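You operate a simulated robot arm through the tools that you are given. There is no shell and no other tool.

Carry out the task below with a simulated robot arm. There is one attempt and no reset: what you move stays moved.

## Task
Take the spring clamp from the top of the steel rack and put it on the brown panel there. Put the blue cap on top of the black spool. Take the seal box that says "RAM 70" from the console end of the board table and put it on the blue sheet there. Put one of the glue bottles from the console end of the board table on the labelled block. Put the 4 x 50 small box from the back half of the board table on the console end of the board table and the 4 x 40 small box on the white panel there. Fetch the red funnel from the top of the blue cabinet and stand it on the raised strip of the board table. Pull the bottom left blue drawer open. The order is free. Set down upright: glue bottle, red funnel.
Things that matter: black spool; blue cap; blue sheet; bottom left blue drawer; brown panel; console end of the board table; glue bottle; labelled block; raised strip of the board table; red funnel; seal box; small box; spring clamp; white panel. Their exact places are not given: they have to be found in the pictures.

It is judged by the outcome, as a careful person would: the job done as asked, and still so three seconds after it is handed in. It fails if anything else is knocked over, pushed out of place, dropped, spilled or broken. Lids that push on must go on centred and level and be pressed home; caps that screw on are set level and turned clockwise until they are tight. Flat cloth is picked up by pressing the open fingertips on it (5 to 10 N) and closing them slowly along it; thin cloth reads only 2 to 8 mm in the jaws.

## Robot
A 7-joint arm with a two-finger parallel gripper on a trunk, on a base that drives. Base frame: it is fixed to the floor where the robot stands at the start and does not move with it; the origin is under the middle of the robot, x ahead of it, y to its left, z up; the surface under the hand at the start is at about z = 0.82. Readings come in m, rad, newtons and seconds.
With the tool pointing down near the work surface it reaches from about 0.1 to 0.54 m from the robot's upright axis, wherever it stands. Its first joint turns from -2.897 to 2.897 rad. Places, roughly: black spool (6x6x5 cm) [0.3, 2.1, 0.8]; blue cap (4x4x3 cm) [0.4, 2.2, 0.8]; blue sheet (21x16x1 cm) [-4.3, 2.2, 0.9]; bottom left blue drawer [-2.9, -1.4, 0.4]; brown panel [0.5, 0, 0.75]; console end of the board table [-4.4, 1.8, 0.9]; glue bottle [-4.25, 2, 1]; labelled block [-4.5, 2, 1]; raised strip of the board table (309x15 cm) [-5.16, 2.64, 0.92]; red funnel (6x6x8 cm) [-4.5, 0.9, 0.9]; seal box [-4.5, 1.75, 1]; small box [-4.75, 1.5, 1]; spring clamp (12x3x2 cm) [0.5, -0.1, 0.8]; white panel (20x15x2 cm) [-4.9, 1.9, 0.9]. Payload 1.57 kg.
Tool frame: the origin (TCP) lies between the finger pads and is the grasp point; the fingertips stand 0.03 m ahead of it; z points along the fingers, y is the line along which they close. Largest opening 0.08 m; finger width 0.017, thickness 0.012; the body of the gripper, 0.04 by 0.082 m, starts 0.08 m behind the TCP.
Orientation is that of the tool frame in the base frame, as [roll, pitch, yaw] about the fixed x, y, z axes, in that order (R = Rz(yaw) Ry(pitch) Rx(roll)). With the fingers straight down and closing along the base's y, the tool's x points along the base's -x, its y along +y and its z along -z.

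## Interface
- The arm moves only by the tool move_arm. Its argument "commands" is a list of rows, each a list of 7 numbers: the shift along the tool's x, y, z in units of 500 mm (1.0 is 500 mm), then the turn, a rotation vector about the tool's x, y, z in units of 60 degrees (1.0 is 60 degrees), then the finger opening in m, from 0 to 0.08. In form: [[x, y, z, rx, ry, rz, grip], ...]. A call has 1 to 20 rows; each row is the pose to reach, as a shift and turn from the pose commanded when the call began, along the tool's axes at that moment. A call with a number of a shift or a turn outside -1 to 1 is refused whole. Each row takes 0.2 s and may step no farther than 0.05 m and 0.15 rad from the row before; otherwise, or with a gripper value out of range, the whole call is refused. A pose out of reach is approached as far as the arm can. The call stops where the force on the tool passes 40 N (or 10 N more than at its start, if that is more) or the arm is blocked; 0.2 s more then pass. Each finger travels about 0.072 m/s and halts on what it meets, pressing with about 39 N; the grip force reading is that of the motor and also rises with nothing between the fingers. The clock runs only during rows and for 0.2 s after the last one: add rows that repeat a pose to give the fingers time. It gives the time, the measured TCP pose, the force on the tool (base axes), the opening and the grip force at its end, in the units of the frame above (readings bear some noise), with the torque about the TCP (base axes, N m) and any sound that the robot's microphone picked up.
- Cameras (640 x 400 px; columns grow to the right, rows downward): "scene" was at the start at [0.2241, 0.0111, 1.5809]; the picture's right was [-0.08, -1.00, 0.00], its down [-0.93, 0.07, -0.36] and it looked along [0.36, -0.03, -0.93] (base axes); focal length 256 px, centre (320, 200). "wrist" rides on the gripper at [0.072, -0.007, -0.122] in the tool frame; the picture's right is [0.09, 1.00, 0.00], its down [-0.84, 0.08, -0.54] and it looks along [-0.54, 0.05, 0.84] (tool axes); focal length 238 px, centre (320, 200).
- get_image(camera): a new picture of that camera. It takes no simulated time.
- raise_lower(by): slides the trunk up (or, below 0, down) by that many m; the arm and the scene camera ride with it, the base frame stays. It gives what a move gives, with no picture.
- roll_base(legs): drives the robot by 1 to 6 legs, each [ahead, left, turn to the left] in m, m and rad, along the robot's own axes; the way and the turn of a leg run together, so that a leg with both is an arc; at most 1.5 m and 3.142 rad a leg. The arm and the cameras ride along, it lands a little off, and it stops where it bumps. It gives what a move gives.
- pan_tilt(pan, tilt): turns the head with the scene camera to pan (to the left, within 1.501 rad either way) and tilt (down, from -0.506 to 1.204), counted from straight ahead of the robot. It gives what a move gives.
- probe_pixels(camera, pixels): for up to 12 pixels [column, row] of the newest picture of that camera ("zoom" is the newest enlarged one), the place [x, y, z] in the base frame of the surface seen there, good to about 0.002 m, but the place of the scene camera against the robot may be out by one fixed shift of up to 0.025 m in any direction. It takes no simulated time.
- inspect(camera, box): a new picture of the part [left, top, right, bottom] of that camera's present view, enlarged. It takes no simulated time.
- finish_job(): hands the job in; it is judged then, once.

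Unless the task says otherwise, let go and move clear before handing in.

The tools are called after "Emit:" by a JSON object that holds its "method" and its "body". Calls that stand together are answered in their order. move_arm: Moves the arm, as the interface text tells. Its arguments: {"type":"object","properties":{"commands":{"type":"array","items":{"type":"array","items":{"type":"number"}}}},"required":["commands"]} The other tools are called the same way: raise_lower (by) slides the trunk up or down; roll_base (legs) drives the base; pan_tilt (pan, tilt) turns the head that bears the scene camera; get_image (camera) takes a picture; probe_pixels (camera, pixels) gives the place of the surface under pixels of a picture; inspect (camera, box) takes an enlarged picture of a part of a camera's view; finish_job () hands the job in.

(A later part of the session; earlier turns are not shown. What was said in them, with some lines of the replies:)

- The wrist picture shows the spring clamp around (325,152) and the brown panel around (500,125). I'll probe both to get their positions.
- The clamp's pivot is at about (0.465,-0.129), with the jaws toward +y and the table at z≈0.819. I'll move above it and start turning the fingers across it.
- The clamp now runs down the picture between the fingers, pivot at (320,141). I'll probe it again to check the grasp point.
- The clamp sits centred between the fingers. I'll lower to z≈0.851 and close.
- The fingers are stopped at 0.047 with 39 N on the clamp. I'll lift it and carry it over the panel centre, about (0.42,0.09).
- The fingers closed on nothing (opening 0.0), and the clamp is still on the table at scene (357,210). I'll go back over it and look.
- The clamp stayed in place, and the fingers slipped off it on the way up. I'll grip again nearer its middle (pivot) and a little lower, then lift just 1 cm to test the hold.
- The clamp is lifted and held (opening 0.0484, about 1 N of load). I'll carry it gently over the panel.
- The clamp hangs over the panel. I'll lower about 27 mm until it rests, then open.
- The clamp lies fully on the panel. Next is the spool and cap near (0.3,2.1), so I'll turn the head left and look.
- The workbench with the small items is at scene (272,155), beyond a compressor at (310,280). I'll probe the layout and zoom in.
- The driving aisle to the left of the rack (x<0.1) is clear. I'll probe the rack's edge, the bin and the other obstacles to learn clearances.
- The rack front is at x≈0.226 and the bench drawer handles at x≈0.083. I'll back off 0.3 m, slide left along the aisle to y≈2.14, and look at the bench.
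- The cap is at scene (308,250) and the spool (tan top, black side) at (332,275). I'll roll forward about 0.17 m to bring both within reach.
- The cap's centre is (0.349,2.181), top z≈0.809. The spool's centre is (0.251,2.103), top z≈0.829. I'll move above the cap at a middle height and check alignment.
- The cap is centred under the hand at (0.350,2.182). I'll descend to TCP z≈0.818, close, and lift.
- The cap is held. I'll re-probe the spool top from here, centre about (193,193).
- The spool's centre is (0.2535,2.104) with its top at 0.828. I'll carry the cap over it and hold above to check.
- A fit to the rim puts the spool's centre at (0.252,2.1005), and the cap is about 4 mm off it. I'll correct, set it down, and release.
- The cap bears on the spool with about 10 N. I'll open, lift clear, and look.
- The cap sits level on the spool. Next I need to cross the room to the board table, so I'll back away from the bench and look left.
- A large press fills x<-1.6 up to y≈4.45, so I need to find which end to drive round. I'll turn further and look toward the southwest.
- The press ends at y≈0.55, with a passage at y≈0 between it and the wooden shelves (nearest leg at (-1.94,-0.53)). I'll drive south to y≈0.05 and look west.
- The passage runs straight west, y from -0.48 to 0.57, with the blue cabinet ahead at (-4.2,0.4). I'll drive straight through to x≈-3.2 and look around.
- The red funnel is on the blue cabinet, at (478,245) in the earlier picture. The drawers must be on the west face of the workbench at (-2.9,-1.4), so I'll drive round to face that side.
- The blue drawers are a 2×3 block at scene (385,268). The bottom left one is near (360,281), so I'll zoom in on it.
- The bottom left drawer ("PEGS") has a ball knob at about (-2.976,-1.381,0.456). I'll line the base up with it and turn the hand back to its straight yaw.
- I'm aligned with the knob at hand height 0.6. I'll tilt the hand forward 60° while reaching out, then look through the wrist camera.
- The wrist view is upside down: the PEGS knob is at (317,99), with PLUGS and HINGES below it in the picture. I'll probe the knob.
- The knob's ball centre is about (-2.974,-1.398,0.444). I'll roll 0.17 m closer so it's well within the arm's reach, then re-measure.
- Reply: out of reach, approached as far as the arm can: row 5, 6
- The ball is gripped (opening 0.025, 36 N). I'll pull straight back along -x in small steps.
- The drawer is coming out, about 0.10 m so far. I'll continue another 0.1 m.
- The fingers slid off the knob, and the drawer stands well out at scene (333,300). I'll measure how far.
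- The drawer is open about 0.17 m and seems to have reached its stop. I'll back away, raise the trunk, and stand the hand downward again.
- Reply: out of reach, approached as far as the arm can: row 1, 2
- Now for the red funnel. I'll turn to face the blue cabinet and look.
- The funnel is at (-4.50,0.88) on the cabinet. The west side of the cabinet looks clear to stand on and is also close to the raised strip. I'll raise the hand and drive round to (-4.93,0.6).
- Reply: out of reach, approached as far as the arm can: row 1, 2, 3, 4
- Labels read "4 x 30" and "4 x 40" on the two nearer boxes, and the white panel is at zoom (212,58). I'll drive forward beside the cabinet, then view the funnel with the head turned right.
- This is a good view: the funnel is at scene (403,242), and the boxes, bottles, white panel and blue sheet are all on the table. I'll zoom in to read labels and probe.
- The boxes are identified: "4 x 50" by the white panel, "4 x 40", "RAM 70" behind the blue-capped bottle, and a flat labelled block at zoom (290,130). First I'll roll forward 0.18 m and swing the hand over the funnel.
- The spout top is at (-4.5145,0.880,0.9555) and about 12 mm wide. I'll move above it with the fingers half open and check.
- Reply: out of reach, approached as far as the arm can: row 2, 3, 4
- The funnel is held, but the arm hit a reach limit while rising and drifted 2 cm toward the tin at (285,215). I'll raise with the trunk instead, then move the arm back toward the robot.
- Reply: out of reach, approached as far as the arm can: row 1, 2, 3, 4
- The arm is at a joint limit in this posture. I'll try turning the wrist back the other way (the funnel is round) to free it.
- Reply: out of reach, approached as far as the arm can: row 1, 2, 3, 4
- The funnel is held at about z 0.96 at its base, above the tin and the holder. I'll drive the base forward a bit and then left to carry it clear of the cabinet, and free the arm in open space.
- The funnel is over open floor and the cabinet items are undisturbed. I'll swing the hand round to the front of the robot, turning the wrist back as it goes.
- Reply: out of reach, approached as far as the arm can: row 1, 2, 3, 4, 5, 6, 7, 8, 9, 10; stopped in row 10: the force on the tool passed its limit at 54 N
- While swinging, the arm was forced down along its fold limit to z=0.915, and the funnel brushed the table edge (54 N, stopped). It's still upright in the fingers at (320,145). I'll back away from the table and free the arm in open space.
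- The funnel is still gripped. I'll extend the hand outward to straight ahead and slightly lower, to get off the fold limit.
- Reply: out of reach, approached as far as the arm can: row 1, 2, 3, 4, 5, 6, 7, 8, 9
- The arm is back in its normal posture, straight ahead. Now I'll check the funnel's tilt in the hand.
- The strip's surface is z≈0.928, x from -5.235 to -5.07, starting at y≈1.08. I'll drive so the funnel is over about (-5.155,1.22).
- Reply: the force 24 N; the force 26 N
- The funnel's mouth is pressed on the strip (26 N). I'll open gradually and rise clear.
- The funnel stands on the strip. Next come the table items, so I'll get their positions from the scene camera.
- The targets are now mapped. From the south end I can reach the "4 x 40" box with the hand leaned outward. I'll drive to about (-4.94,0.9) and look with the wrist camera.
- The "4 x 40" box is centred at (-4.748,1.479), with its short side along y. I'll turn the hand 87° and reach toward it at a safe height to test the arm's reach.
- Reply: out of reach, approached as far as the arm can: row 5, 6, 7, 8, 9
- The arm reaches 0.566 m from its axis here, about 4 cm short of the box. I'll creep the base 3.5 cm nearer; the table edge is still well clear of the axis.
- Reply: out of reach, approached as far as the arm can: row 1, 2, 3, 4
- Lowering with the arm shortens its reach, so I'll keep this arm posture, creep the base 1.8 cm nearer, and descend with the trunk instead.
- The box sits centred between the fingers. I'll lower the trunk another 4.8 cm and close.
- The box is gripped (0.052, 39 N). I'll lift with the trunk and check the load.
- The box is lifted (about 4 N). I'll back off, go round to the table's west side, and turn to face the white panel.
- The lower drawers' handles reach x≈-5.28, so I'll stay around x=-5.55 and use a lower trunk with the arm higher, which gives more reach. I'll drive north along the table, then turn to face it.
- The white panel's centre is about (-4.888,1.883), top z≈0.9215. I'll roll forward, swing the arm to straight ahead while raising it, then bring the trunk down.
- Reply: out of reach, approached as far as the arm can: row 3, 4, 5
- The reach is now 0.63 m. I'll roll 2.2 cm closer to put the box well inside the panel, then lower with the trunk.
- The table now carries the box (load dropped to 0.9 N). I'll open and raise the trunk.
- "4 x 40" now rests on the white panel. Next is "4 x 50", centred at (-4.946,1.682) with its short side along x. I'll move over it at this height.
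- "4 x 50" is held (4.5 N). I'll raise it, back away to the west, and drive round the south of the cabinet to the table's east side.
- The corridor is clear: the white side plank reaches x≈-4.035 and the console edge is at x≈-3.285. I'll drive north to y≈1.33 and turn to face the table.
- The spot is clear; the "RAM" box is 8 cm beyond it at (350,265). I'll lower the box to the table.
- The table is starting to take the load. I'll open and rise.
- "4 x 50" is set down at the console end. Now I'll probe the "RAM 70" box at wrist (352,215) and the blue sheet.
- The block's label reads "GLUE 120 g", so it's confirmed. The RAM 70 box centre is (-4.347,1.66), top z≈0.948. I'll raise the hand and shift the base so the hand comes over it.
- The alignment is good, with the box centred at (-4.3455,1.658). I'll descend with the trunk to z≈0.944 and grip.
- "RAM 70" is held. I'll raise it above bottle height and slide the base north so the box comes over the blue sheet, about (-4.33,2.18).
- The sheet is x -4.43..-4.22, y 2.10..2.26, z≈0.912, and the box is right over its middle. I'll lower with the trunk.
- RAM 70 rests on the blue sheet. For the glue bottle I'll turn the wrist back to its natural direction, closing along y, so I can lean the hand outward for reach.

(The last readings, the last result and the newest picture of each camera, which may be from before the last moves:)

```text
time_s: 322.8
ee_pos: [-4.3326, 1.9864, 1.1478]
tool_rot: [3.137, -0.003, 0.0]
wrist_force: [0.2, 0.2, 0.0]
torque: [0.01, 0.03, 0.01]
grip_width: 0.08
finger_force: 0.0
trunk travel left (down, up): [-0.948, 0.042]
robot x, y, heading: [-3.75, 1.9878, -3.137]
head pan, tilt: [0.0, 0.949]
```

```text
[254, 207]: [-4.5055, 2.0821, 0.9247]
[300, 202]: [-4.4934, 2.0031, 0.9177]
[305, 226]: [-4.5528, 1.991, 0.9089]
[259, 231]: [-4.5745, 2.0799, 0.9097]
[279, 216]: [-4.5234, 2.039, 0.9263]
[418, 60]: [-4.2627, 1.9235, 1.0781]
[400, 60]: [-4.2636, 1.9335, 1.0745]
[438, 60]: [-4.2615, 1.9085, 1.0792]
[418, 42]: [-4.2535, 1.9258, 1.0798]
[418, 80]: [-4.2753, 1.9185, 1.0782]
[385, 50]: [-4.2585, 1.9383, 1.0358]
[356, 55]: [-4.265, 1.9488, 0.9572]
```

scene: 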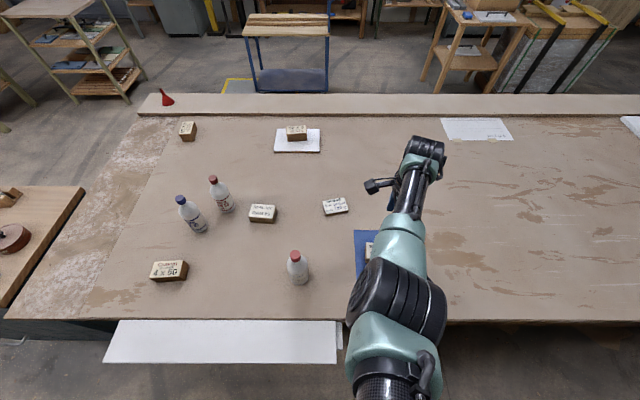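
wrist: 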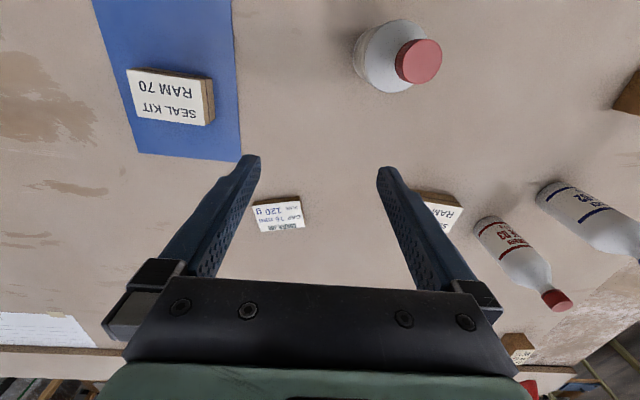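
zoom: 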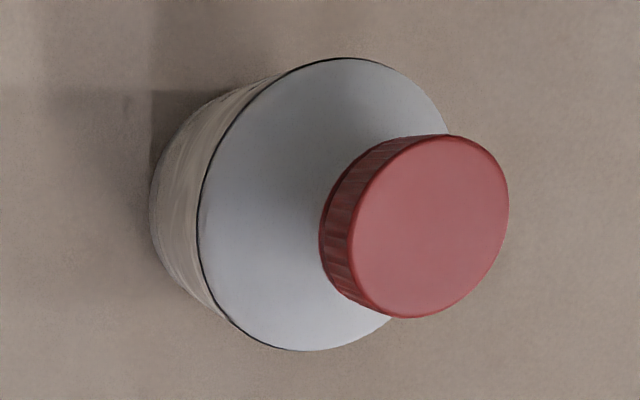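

Emit:
{"method": "inspect", "body": {"camera": "wrist", "box": [240, 185, 320, 245]}}

Emit:
{"method": "probe_pixels", "body": {"camera": "zoom", "pixels": [[110, 145], [385, 115], [430, 270], [150, 310], [270, 210], [120, 160], [395, 130], [420, 260], [160, 295]]}}

```text
6.67 times, centred on (280, 215) of wrist
```

zoom: 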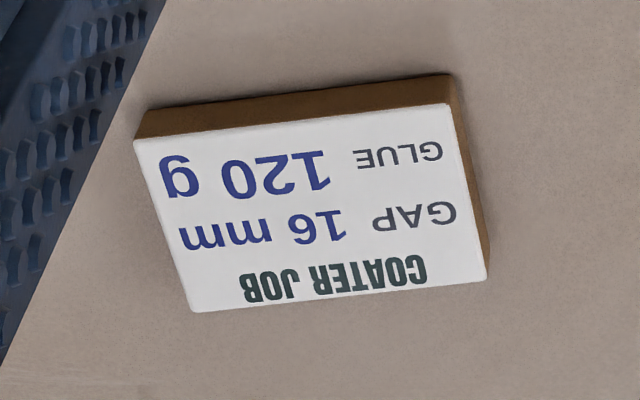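

```text
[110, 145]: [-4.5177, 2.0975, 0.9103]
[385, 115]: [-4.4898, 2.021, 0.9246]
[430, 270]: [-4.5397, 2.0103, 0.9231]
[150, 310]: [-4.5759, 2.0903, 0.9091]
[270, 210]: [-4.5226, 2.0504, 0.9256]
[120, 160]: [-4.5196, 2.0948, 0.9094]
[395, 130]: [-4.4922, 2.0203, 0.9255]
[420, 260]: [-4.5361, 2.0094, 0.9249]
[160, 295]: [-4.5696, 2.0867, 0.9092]
```

Emit:
{"method": "probe_pixels", "body": {"camera": "zoom", "pixels": [[142, 147], [440, 112], [480, 272], [196, 304], [312, 208]]}}

```text
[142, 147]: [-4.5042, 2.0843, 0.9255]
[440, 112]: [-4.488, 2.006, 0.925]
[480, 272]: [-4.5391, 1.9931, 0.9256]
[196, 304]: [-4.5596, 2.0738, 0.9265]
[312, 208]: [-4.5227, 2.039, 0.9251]
```

The bottle's cap centre is (-4.264,1.920), top z=1.079. The block's centre is (-4.523,2.039), top 0.9255. I'll position the base, then lean the hand outward 25° above the bottle.

Emit:
{"method": "roll_base", "body": {"legs": [[-0.05, 0.067, -0.004]]}}

Emit:
{"method": "move_arm", "body": {"commands": [[0, 0, -0.01, 0, -0.1, 0, 0.08], [0, 0, -0.02, 0, -0.2, 0, 0.08], [0, 0, -0.02, 0, -0.3, 0, 0.08], [0, 0, -0.02, 0, -0.4167, 0, 0.08], [0, 0, -0.02, 0, -0.4167, 0, 0.08]]}}

Emit:
{"method": "get_image", "body": {"camera": "wrist"}}

```text
time_s: 323.9
ee_pos: [-4.2832, 1.9234, 1.1483]
tool_rot: [3.136, -0.005, -0.005]
wrist_force: [0.4, 0.5, 0.1]
torque: [-0.02, 0.01, -0.04]
grip_width: 0.0799
finger_force: 0.0
trunk travel left (down, up): [-0.948, 0.042]
robot x, y, heading: [-3.6971, 1.9211, -3.141]
head pan, tilt: [0.0, 0.949]
```

```text
time_s: 325.1
ee_pos: [-4.2811, 1.9219, 1.1569]
tool_rot: [3.135, 0.434, -0.006]
wrist_force: [0.1, -0.1, -0.2]
torque: [0.02, 0.0, 0.01]
grip_width: 0.0797
finger_force: 0.0
trunk travel left (down, up): [-0.948, 0.042]
robot x, y, heading: [-3.6999, 1.9193, -3.136]
head pan, tilt: [0.0, 0.949]
```

```text
taken
```

wrist: 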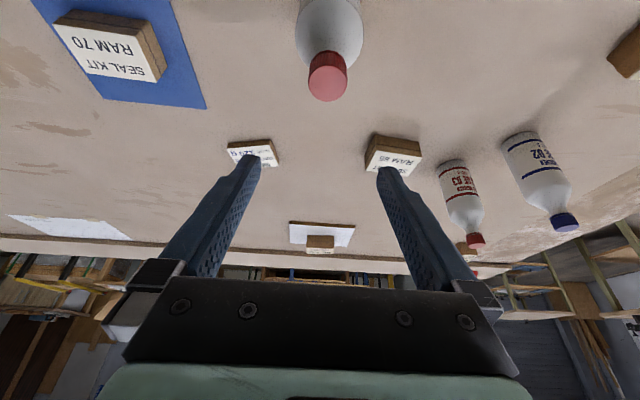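

Emit:
{"method": "probe_pixels", "body": {"camera": "wrist", "pixels": [[328, 84], [310, 78], [346, 78], [328, 96], [299, 40], [361, 40], [300, 20], [360, 20], [328, 58]]}}

Emit:
{"method": "inspect", "body": {"camera": "wrist", "box": [270, 0, 400, 110]}}

```text
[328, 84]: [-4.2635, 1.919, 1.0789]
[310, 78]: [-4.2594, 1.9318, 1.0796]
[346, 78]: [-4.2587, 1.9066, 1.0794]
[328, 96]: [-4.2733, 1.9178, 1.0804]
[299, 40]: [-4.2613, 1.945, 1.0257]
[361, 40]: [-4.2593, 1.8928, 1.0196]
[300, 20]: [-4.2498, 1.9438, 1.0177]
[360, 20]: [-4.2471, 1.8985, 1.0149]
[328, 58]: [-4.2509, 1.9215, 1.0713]
```

```text
3.64 times, centred on (335, 55) of wrist
```

zoom: 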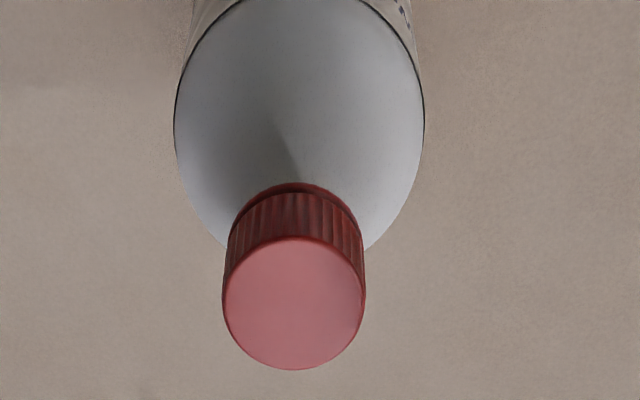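

The cap axis is at (-4.263,1.919). I'll centre the leaned hand on it and lower with the trunk, pausing to check.

Emit:
{"method": "move_arm", "body": {"commands": [[0.0163, 0.003, -0.0075, 0, 0, 0, 0.08], [0.0327, 0.006, -0.0151, 0, 0, 0, 0.08], [0.0327, 0.006, -0.0151, 0, 0, 0, 0.08]]}}

Emit:
{"method": "raise_lower", "body": {"by": -0.085}}

Emit:
{"method": "get_image", "body": {"camera": "wrist"}}

```text
time_s: 325.9
ee_pos: [-4.2639, 1.9204, 1.1576]
tool_rot: [3.136, 0.432, -0.006]
wrist_force: [0.6, -0.7, -0.2]
torque: [-0.01, -0.01, -0.02]
grip_width: 0.0799
finger_force: 0.0
trunk travel left (down, up): [-0.948, 0.042]
robot x, y, heading: [-3.6999, 1.9197, -3.138]
head pan, tilt: [0.0, 0.949]
```

```text
time_s: 327.1
ee_pos: [-4.2649, 1.92, 1.074]
tool_rot: [3.136, 0.433, -0.006]
wrist_force: [0.2, -0.2, 0.6]
torque: [0.0, -0.02, -0.02]
grip_width: 0.0799
finger_force: 0.0
trunk travel left (down, up): [-0.863, 0.127]
robot x, y, heading: [-3.6973, 1.9247, -3.139]
head pan, tilt: [0.0, 0.949]
```

```text
taken
```

wrist: 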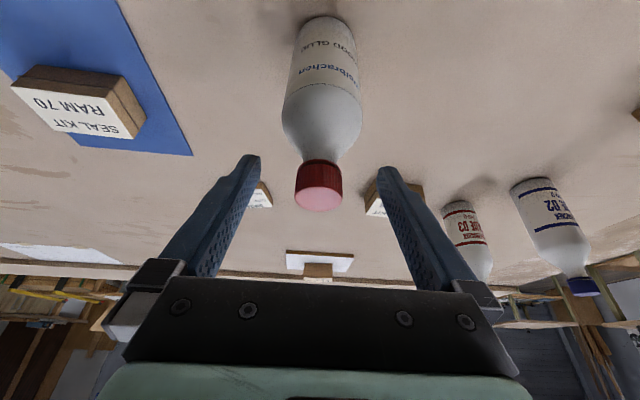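

Emit:
{"method": "probe_pixels", "body": {"camera": "wrist", "pixels": [[286, 108], [360, 108], [290, 70], [356, 70], [323, 90], [323, 50], [298, 185], [341, 185]]}}

```text
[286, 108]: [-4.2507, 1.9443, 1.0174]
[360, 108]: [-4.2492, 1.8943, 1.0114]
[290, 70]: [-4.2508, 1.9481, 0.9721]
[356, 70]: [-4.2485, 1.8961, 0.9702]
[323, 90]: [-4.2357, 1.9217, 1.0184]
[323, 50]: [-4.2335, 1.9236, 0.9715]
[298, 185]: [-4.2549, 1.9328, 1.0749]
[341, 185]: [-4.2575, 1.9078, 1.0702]
```

The bottle is about 60 mm wide and centred on the fingers. I'll descend 6.3 cm more, then close gently.

Emit:
{"method": "raise_lower", "body": {"by": -0.063}}

Emit:
{"method": "move_arm", "body": {"commands": [[0, 0, 0, 0, 0, 0, 0.07], [0, 0, 0, 0, 0, 0, 0.064], [0, 0, 0, 0, 0, 0, 0.058], [0, 0, 0, 0, 0, 0, 0.05], [0, 0, 0, 0, 0, 0, 0.04], [0, 0, 0, 0, 0, 0, 0.03], [0, 0, 0, 0, 0, 0, 0.03]]}}

Emit:
{"method": "get_image", "body": {"camera": "wrist"}}

```text
time_s: 328.1
ee_pos: [-4.2646, 1.9209, 1.0096]
tool_rot: [3.137, 0.434, -0.004]
wrist_force: [0.2, 0.4, -0.4]
torque: [-0.01, -0.02, 0.0]
grip_width: 0.0801
finger_force: 0.1
trunk travel left (down, up): [-0.8, 0.19]
robot x, y, heading: [-3.7006, 1.9229, -3.134]
head pan, tilt: [0.0, 0.949]
```

```text
time_s: 329.7
ee_pos: [-4.2639, 1.9195, 1.0097]
tool_rot: [3.136, 0.433, -0.008]
wrist_force: [-0.3, 1.3, -0.4]
torque: [0.21, -0.04, 0.04]
grip_width: 0.0559
finger_force: 38.6
trunk travel left (down, up): [-0.8, 0.19]
robot x, y, heading: [-3.6989, 1.9234, -3.143]
head pan, tilt: [0.0, 0.949]
```

```text
taken
```

wrist: 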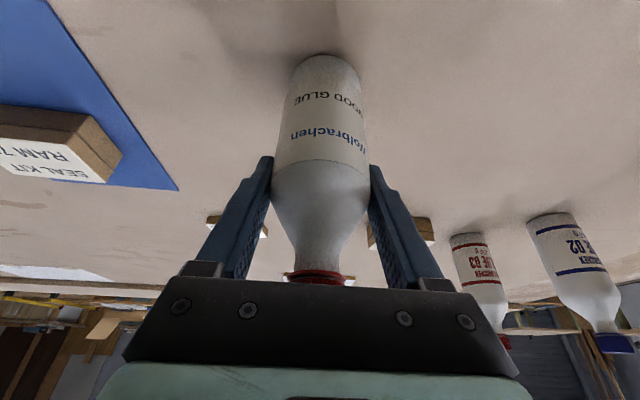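

The bottle is gripped at 0.056. I'll lift it a little and check the hold.

Emit:
{"method": "raise_lower", "body": {"by": 0.03}}

Emit:
{"method": "get_image", "body": {"camera": "wrist"}}

```text
time_s: 330.4
ee_pos: [-4.2645, 1.9199, 1.0393]
tool_rot: [3.134, 0.433, -0.006]
wrist_force: [0.4, 0.3, -3.1]
torque: [0.01, 0.02, -0.03]
grip_width: 0.0561
finger_force: 39.3
trunk travel left (down, up): [-0.83, 0.16]
robot x, y, heading: [-3.7004, 1.9215, -3.139]
head pan, tilt: [0.0, 0.949]
```

```text
taken
```

wrist: 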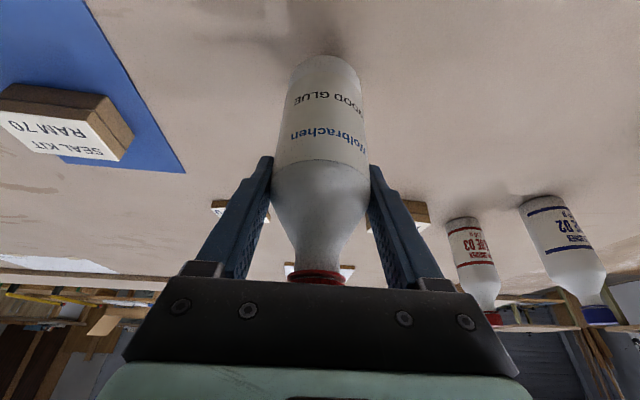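

The bottle is held upright (3 N). I'll raise it, drive so the block is straight ahead and nearer, then extend the arm over it.

Emit:
{"method": "raise_lower", "body": {"by": 0.07}}

Emit:
{"method": "roll_base", "body": {"legs": [[0, -0.118, 0], [0.13, 0, 0]]}}

Emit:
{"method": "get_image", "body": {"camera": "wrist"}}

```text
time_s: 331.5
ee_pos: [-4.2651, 1.9208, 1.1098]
tool_rot: [3.137, 0.433, -0.005]
wrist_force: [0.4, -0.9, -2.7]
torque: [-0.04, -0.01, -0.01]
grip_width: 0.0562
finger_force: 39.2
trunk travel left (down, up): [-0.9, 0.09]
robot x, y, heading: [-3.6954, 1.9196, -3.137]
head pan, tilt: [0.0, 0.949]
```

```text
time_s: 333.6
ee_pos: [-4.3934, 2.0387, 1.1094]
tool_rot: [3.136, 0.435, -0.007]
wrist_force: [0.3, -0.2, -2.7]
torque: [0.01, 0.02, -0.01]
grip_width: 0.0561
finger_force: 39.0
trunk travel left (down, up): [-0.9, 0.09]
robot x, y, heading: [-3.8258, 2.0408, -3.14]
head pan, tilt: [0.0, 0.949]
```

```text
taken
```

wrist: 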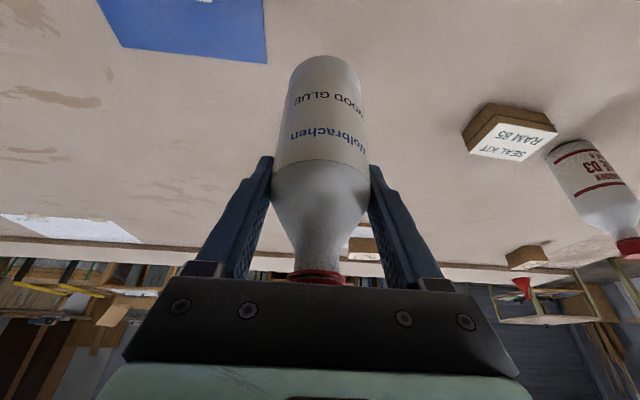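

Emit:
{"method": "move_arm", "body": {"commands": [[-0.019, 0, -0.045, 0, 0, 0, 0.03], [-0.038, 0, -0.082, 0, 0, 0, 0.03], [-0.076, 0, -0.163, 0, 0, 0, 0.03], [-0.123, 0, -0.145, 0, 0, 0, 0.03], [-0.17, 0, -0.127, 0, 0, 0, 0.03], [-0.217, 0, -0.109, 0, 0, 0, 0.03], [-0.264, 0, -0.073, 0, 0, 0, 0.03], [-0.31, 0, -0.055, 0, 0, 0, 0.03], [-0.31, 0, -0.055, 0, 0, 0, 0.03]]}}

Emit:
{"method": "get_image", "body": {"camera": "wrist"}}

Emit:
{"method": "get_image", "body": {"camera": "scene"}}

```text
time_s: 335.6
ee_pos: [-4.5239, 2.0394, 1.1995]
tool_rot: [3.137, 0.43, -0.007]
wrist_force: [-0.3, 0.3, -2.9]
torque: [0.0, 0.03, 0.0]
grip_width: 0.056
finger_force: 39.1
trunk travel left (down, up): [-0.9, 0.09]
robot x, y, heading: [-3.8257, 2.0408, -3.14]
head pan, tilt: [0.0, 0.949]
```

```text
taken
```

wrist: 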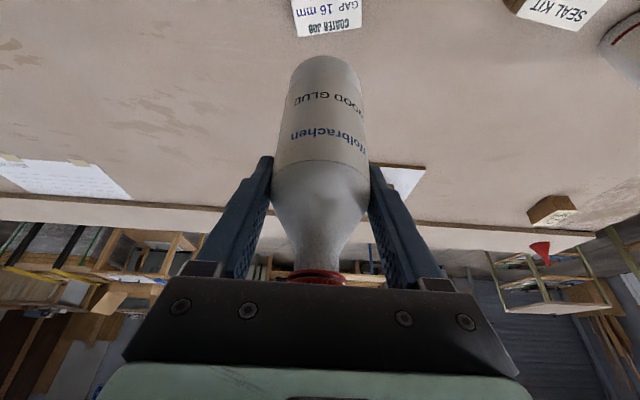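

```text
taken
```

scene: 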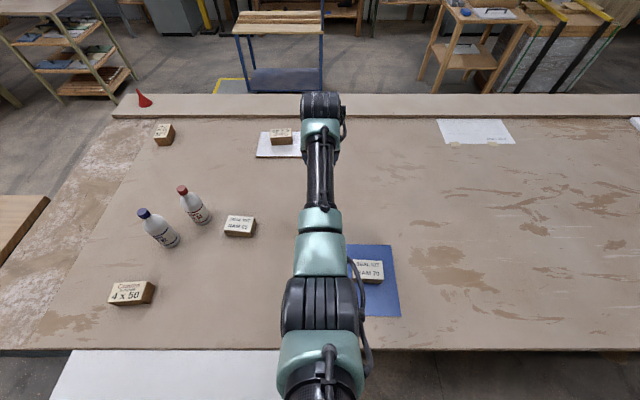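

The bottle is above the block, which shows at wrist (325,15) below it. I'll lower the trunk most of the way and check alignment.

Emit:
{"method": "raise_lower", "body": {"by": -0.135}}

Emit:
{"method": "get_image", "body": {"camera": "wrist"}}

Emit:
{"method": "inspect", "body": {"camera": "wrist", "box": [240, 0, 410, 106]}}

```text
time_s: 337.3
ee_pos: [-4.5234, 2.0396, 1.0637]
tool_rot: [3.135, 0.434, -0.007]
wrist_force: [0.6, 0.0, -2.3]
torque: [-0.03, 0.0, 0.01]
grip_width: 0.056
finger_force: 39.2
trunk travel left (down, up): [-0.765, 0.225]
robot x, y, heading: [-3.8265, 2.0376, -3.141]
head pan, tilt: [0.0, 0.949]
```

```text
taken
```

wrist: 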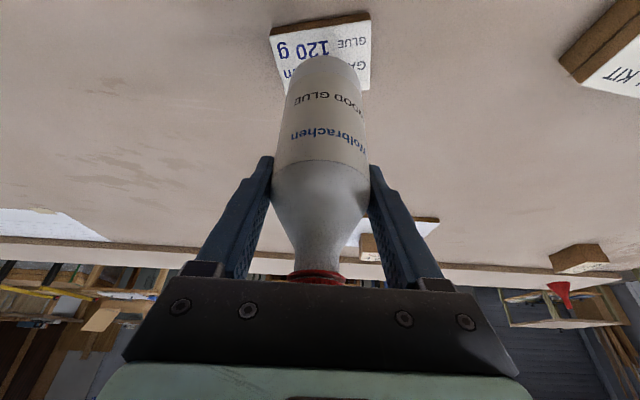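

```text
3.76 times, centred on (325, 53) of wrist
```

zoom: 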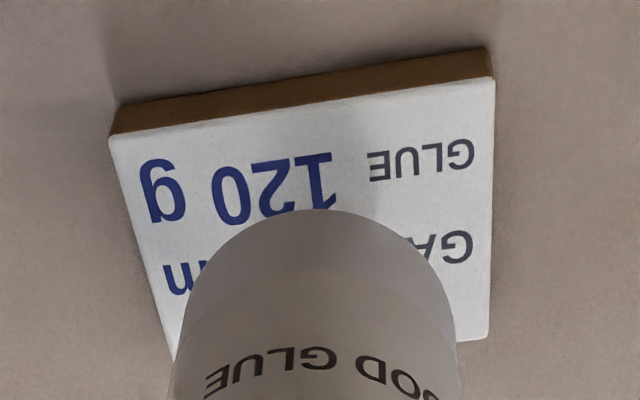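

Emit:
{"method": "probe_pixels", "body": {"camera": "zoom", "pixels": [[118, 148], [488, 92], [485, 330], [300, 130], [165, 330], [320, 235], [320, 300]]}}

```text
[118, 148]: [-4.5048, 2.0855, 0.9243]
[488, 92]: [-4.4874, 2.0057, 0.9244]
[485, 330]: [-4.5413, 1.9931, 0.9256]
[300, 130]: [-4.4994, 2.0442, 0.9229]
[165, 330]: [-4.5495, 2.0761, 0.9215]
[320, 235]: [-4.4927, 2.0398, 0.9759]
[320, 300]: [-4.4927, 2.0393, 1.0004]
```

The bottle axis (-4.523,2.040) matches the block's centre. I'll lower the last 38 mm in small steps.

Emit:
{"method": "raise_lower", "body": {"by": -0.035}}

Emit:
{"method": "raise_lower", "body": {"by": -0.0025}}

```text
time_s: 338.1
ee_pos: [-4.5231, 2.0394, 1.0281]
tool_rot: [3.137, 0.432, -0.007]
wrist_force: [0.5, 0.2, -2.8]
torque: [0.0, 0.0, 0.01]
grip_width: 0.0563
finger_force: 39.5
trunk travel left (down, up): [-0.73, 0.26]
robot x, y, heading: [-3.8274, 2.0353, -3.142]
head pan, tilt: [0.0, 0.949]
```

```text
time_s: 338.6
ee_pos: [-4.5232, 2.0392, 1.0269]
tool_rot: [3.138, 0.433, -0.006]
wrist_force: [0.6, 0.2, -3.9]
torque: [-0.02, 0.03, 0.03]
grip_width: 0.0564
finger_force: 38.9
trunk travel left (down, up): [-0.728, 0.262]
robot x, y, heading: [-3.8264, 2.0399, -3.135]
head pan, tilt: [0.0, 0.949]
```

Emit:
{"method": "raise_lower", "body": {"by": -0.002}}

Emit:
{"method": "get_image", "body": {"camera": "wrist"}}

```text
time_s: 339.1
ee_pos: [-4.5233, 2.0397, 1.0255]
tool_rot: [3.135, 0.435, -0.006]
wrist_force: [1.4, -0.1, -0.5]
torque: [0.04, -0.04, 0.02]
grip_width: 0.0561
finger_force: 39.4
trunk travel left (down, up): [-0.726, 0.264]
robot x, y, heading: [-3.8263, 2.0381, -3.142]
head pan, tilt: [0.0, 0.949]
```

```text
taken
```

wrist: 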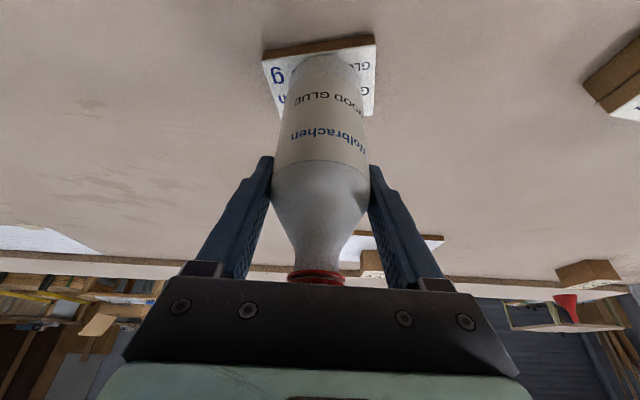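

The weight is carried by the block (load 0.5 N). I'll open slowly, then rise straight up with the trunk.

Emit:
{"method": "move_arm", "body": {"commands": [[0, 0, 0, 0, 0, 0, 0.057], [0, 0, 0, 0, 0, 0, 0.06], [0, 0, 0, 0, 0, 0, 0.065], [0, 0, 0, 0, 0, 0, 0.072], [0, 0, 0, 0, 0, 0, 0.08], [0, 0, 0, 0, 0, 0, 0.08], [0, 0, 0, 0, 0, 0, 0.08]]}}

Emit:
{"method": "get_image", "body": {"camera": "wrist"}}

```text
time_s: 340.7
ee_pos: [-4.5225, 2.0377, 1.0248]
tool_rot: [3.136, 0.431, -0.006]
wrist_force: [1.0, 0.1, 0.5]
torque: [0.01, -0.01, 0.04]
grip_width: 0.08
finger_force: 0.0
trunk travel left (down, up): [-0.726, 0.264]
robot x, y, heading: [-3.8275, 2.038, -3.14]
head pan, tilt: [0.0, 0.949]
```

```text
taken
```

wrist: 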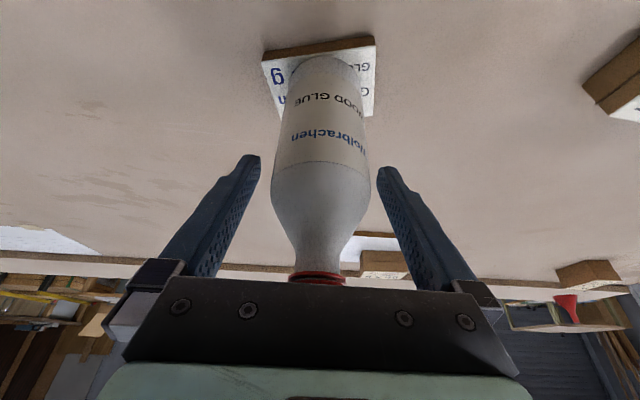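

Emit:
{"method": "raise_lower", "body": {"by": 0.15}}

Emit:
{"method": "get_image", "body": {"camera": "wrist"}}

```text
time_s: 342.4
ee_pos: [-4.5229, 2.0393, 1.1748]
tool_rot: [3.138, 0.434, -0.007]
wrist_force: [0.6, -0.1, -0.1]
torque: [-0.04, -0.03, -0.01]
grip_width: 0.0798
finger_force: 0.1
trunk travel left (down, up): [-0.876, 0.114]
robot x, y, heading: [-3.8255, 2.0388, -3.136]
head pan, tilt: [0.0, 0.949]
```

```text
taken
```

wrist: 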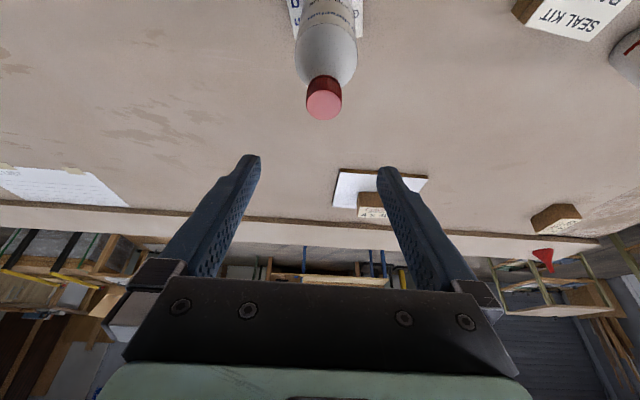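

The bottle stands on the block. I'll back away and check everything on the table once more.

Emit:
{"method": "roll_base", "body": {"legs": [[-0.27, 0, 0]]}}

Emit:
{"method": "pan_tilt", "body": {"pan": 0.25, "tilt": 0.75}}

Emit:
{"method": "get_image", "body": {"camera": "scene"}}

Emit:
{"method": "inspect", "body": {"camera": "scene", "box": [200, 120, 440, 300]}}

```text
time_s: 344.3
ee_pos: [-4.2542, 2.0393, 1.1741]
tool_rot: [3.137, 0.433, -0.006]
wrist_force: [0.4, 0.6, 0.2]
torque: [-0.01, 0.01, -0.02]
grip_width: 0.0802
finger_force: 0.0
trunk travel left (down, up): [-0.876, 0.114]
robot x, y, heading: [-3.5627, 2.0408, -3.138]
head pan, tilt: [0.0, 0.949]
```

```text
time_s: 345.1
ee_pos: [-4.2548, 2.0398, 1.1747]
tool_rot: [3.137, 0.433, -0.008]
wrist_force: [-0.5, -0.5, -0.4]
torque: [-0.04, -0.01, -0.01]
grip_width: 0.0804
finger_force: 0.2
trunk travel left (down, up): [-0.876, 0.114]
robot x, y, heading: [-3.5607, 2.0395, -3.137]
head pan, tilt: [0.25, 0.75]
```

```text
taken
```

scene: 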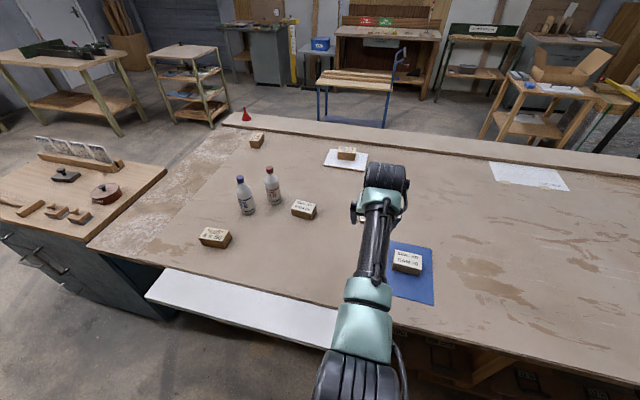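

```text
2.22 times, centred on (320, 210) of scene
```

zoom: 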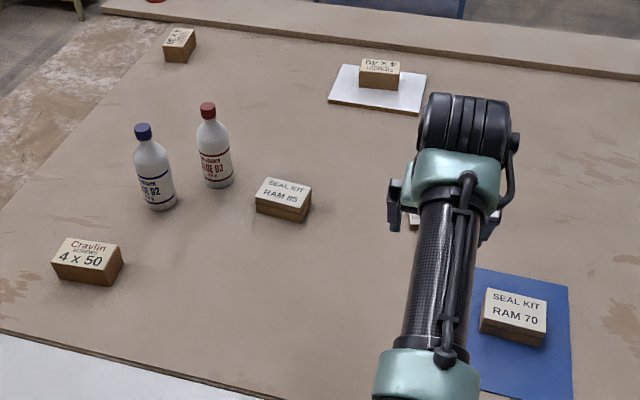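

Emit:
{"method": "roll_base", "body": {"legs": [[0, -0.25, 0]]}}

Emit:
{"method": "pan_tilt", "body": {"pan": 0.3, "tilt": 0.7}}

Emit:
{"method": "inspect", "body": {"camera": "scene", "box": [200, 100, 440, 300]}}

```text
time_s: 346.9
ee_pos: [-4.2554, 2.2906, 1.1763]
tool_rot: [3.137, 0.434, -0.007]
wrist_force: [-0.8, 0.2, -0.1]
torque: [0.0, 0.01, 0.04]
grip_width: 0.0799
finger_force: 0.0
trunk travel left (down, up): [-0.876, 0.114]
robot x, y, heading: [-3.5593, 2.2918, 3.145]
head pan, tilt: [0.25, 0.75]
```

```text
time_s: 347.6
ee_pos: [-4.2551, 2.291, 1.1753]
tool_rot: [3.137, 0.435, -0.008]
wrist_force: [-1.3, 0.3, -0.5]
torque: [-0.02, 0.03, 0.01]
grip_width: 0.08
finger_force: 0.2
trunk travel left (down, up): [-0.876, 0.114]
robot x, y, heading: [-3.5627, 2.2891, 3.137]
head pan, tilt: [0.3, 0.7]
```

```text
2.00 times, centred on (320, 200) of scene
```

zoom: 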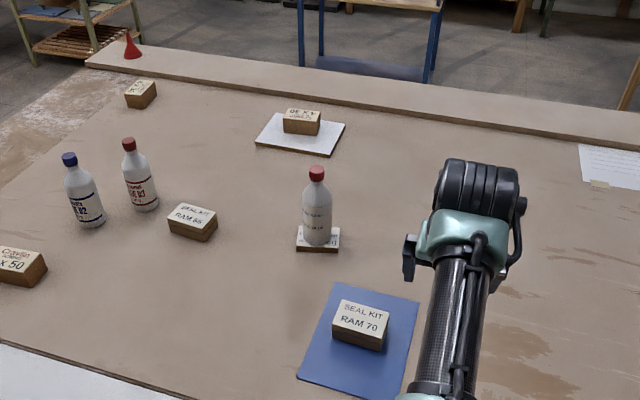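

All the tasks check out in the latest picture: the bottle stands on the labelled block at zoom (317,215) and RAM 70 is on the blue sheet. "4 x 40" is on the white panel, "4 x 50" is at the console end, and the funnel stands on the strip. The hand is empty and clear, so I'm handing the job in.

Emit:
{"method": "finish_job", "body": {}}

```text
The job is handed in.
```

I finished every item on the list and handed the job in; I don't have the judge's result.

| Item | Where it ended up |
|---|---|
| Spring clamp | Flat on the brown panel on the steel rack |
| Blue cap | Level and roughly centred on the black spool |
| Seal box "RAM 70" | On the blue sheet |
| Glue bottle (red cap) | Upright on the labelled block |
| "4 x 50" box | On the console end of the table, near (-4.27, 1.52), south of where "RAM 70" was |
| "4 x 40" box | On the white panel |
| Red funnel | Upright on the raised strip |
| Bottom left blue drawer ("PEGS") | Open about 0.17 m |

- **Clamp:** my first grip slipped as I lifted it. It stayed where it was, and the second grip held.
- **Funnel:** while I was carrying it, it brushed the edge of the board table and the arm stopped at 54 N. It stayed in the fingers, and I saw nothing disturbed on the table.
- **Drawer:** the fingers slid off the knob while I was pulling. I think the drawer had reached its stop, but I didn't test that. I last saw it, still open, in a picture taken as I drove past later.

The last picture of the table shows the funnel, both small boxes, the glue bottle and "RAM 70" where they belong. I checked the clamp and cap right after placing them and didn't go back to them.
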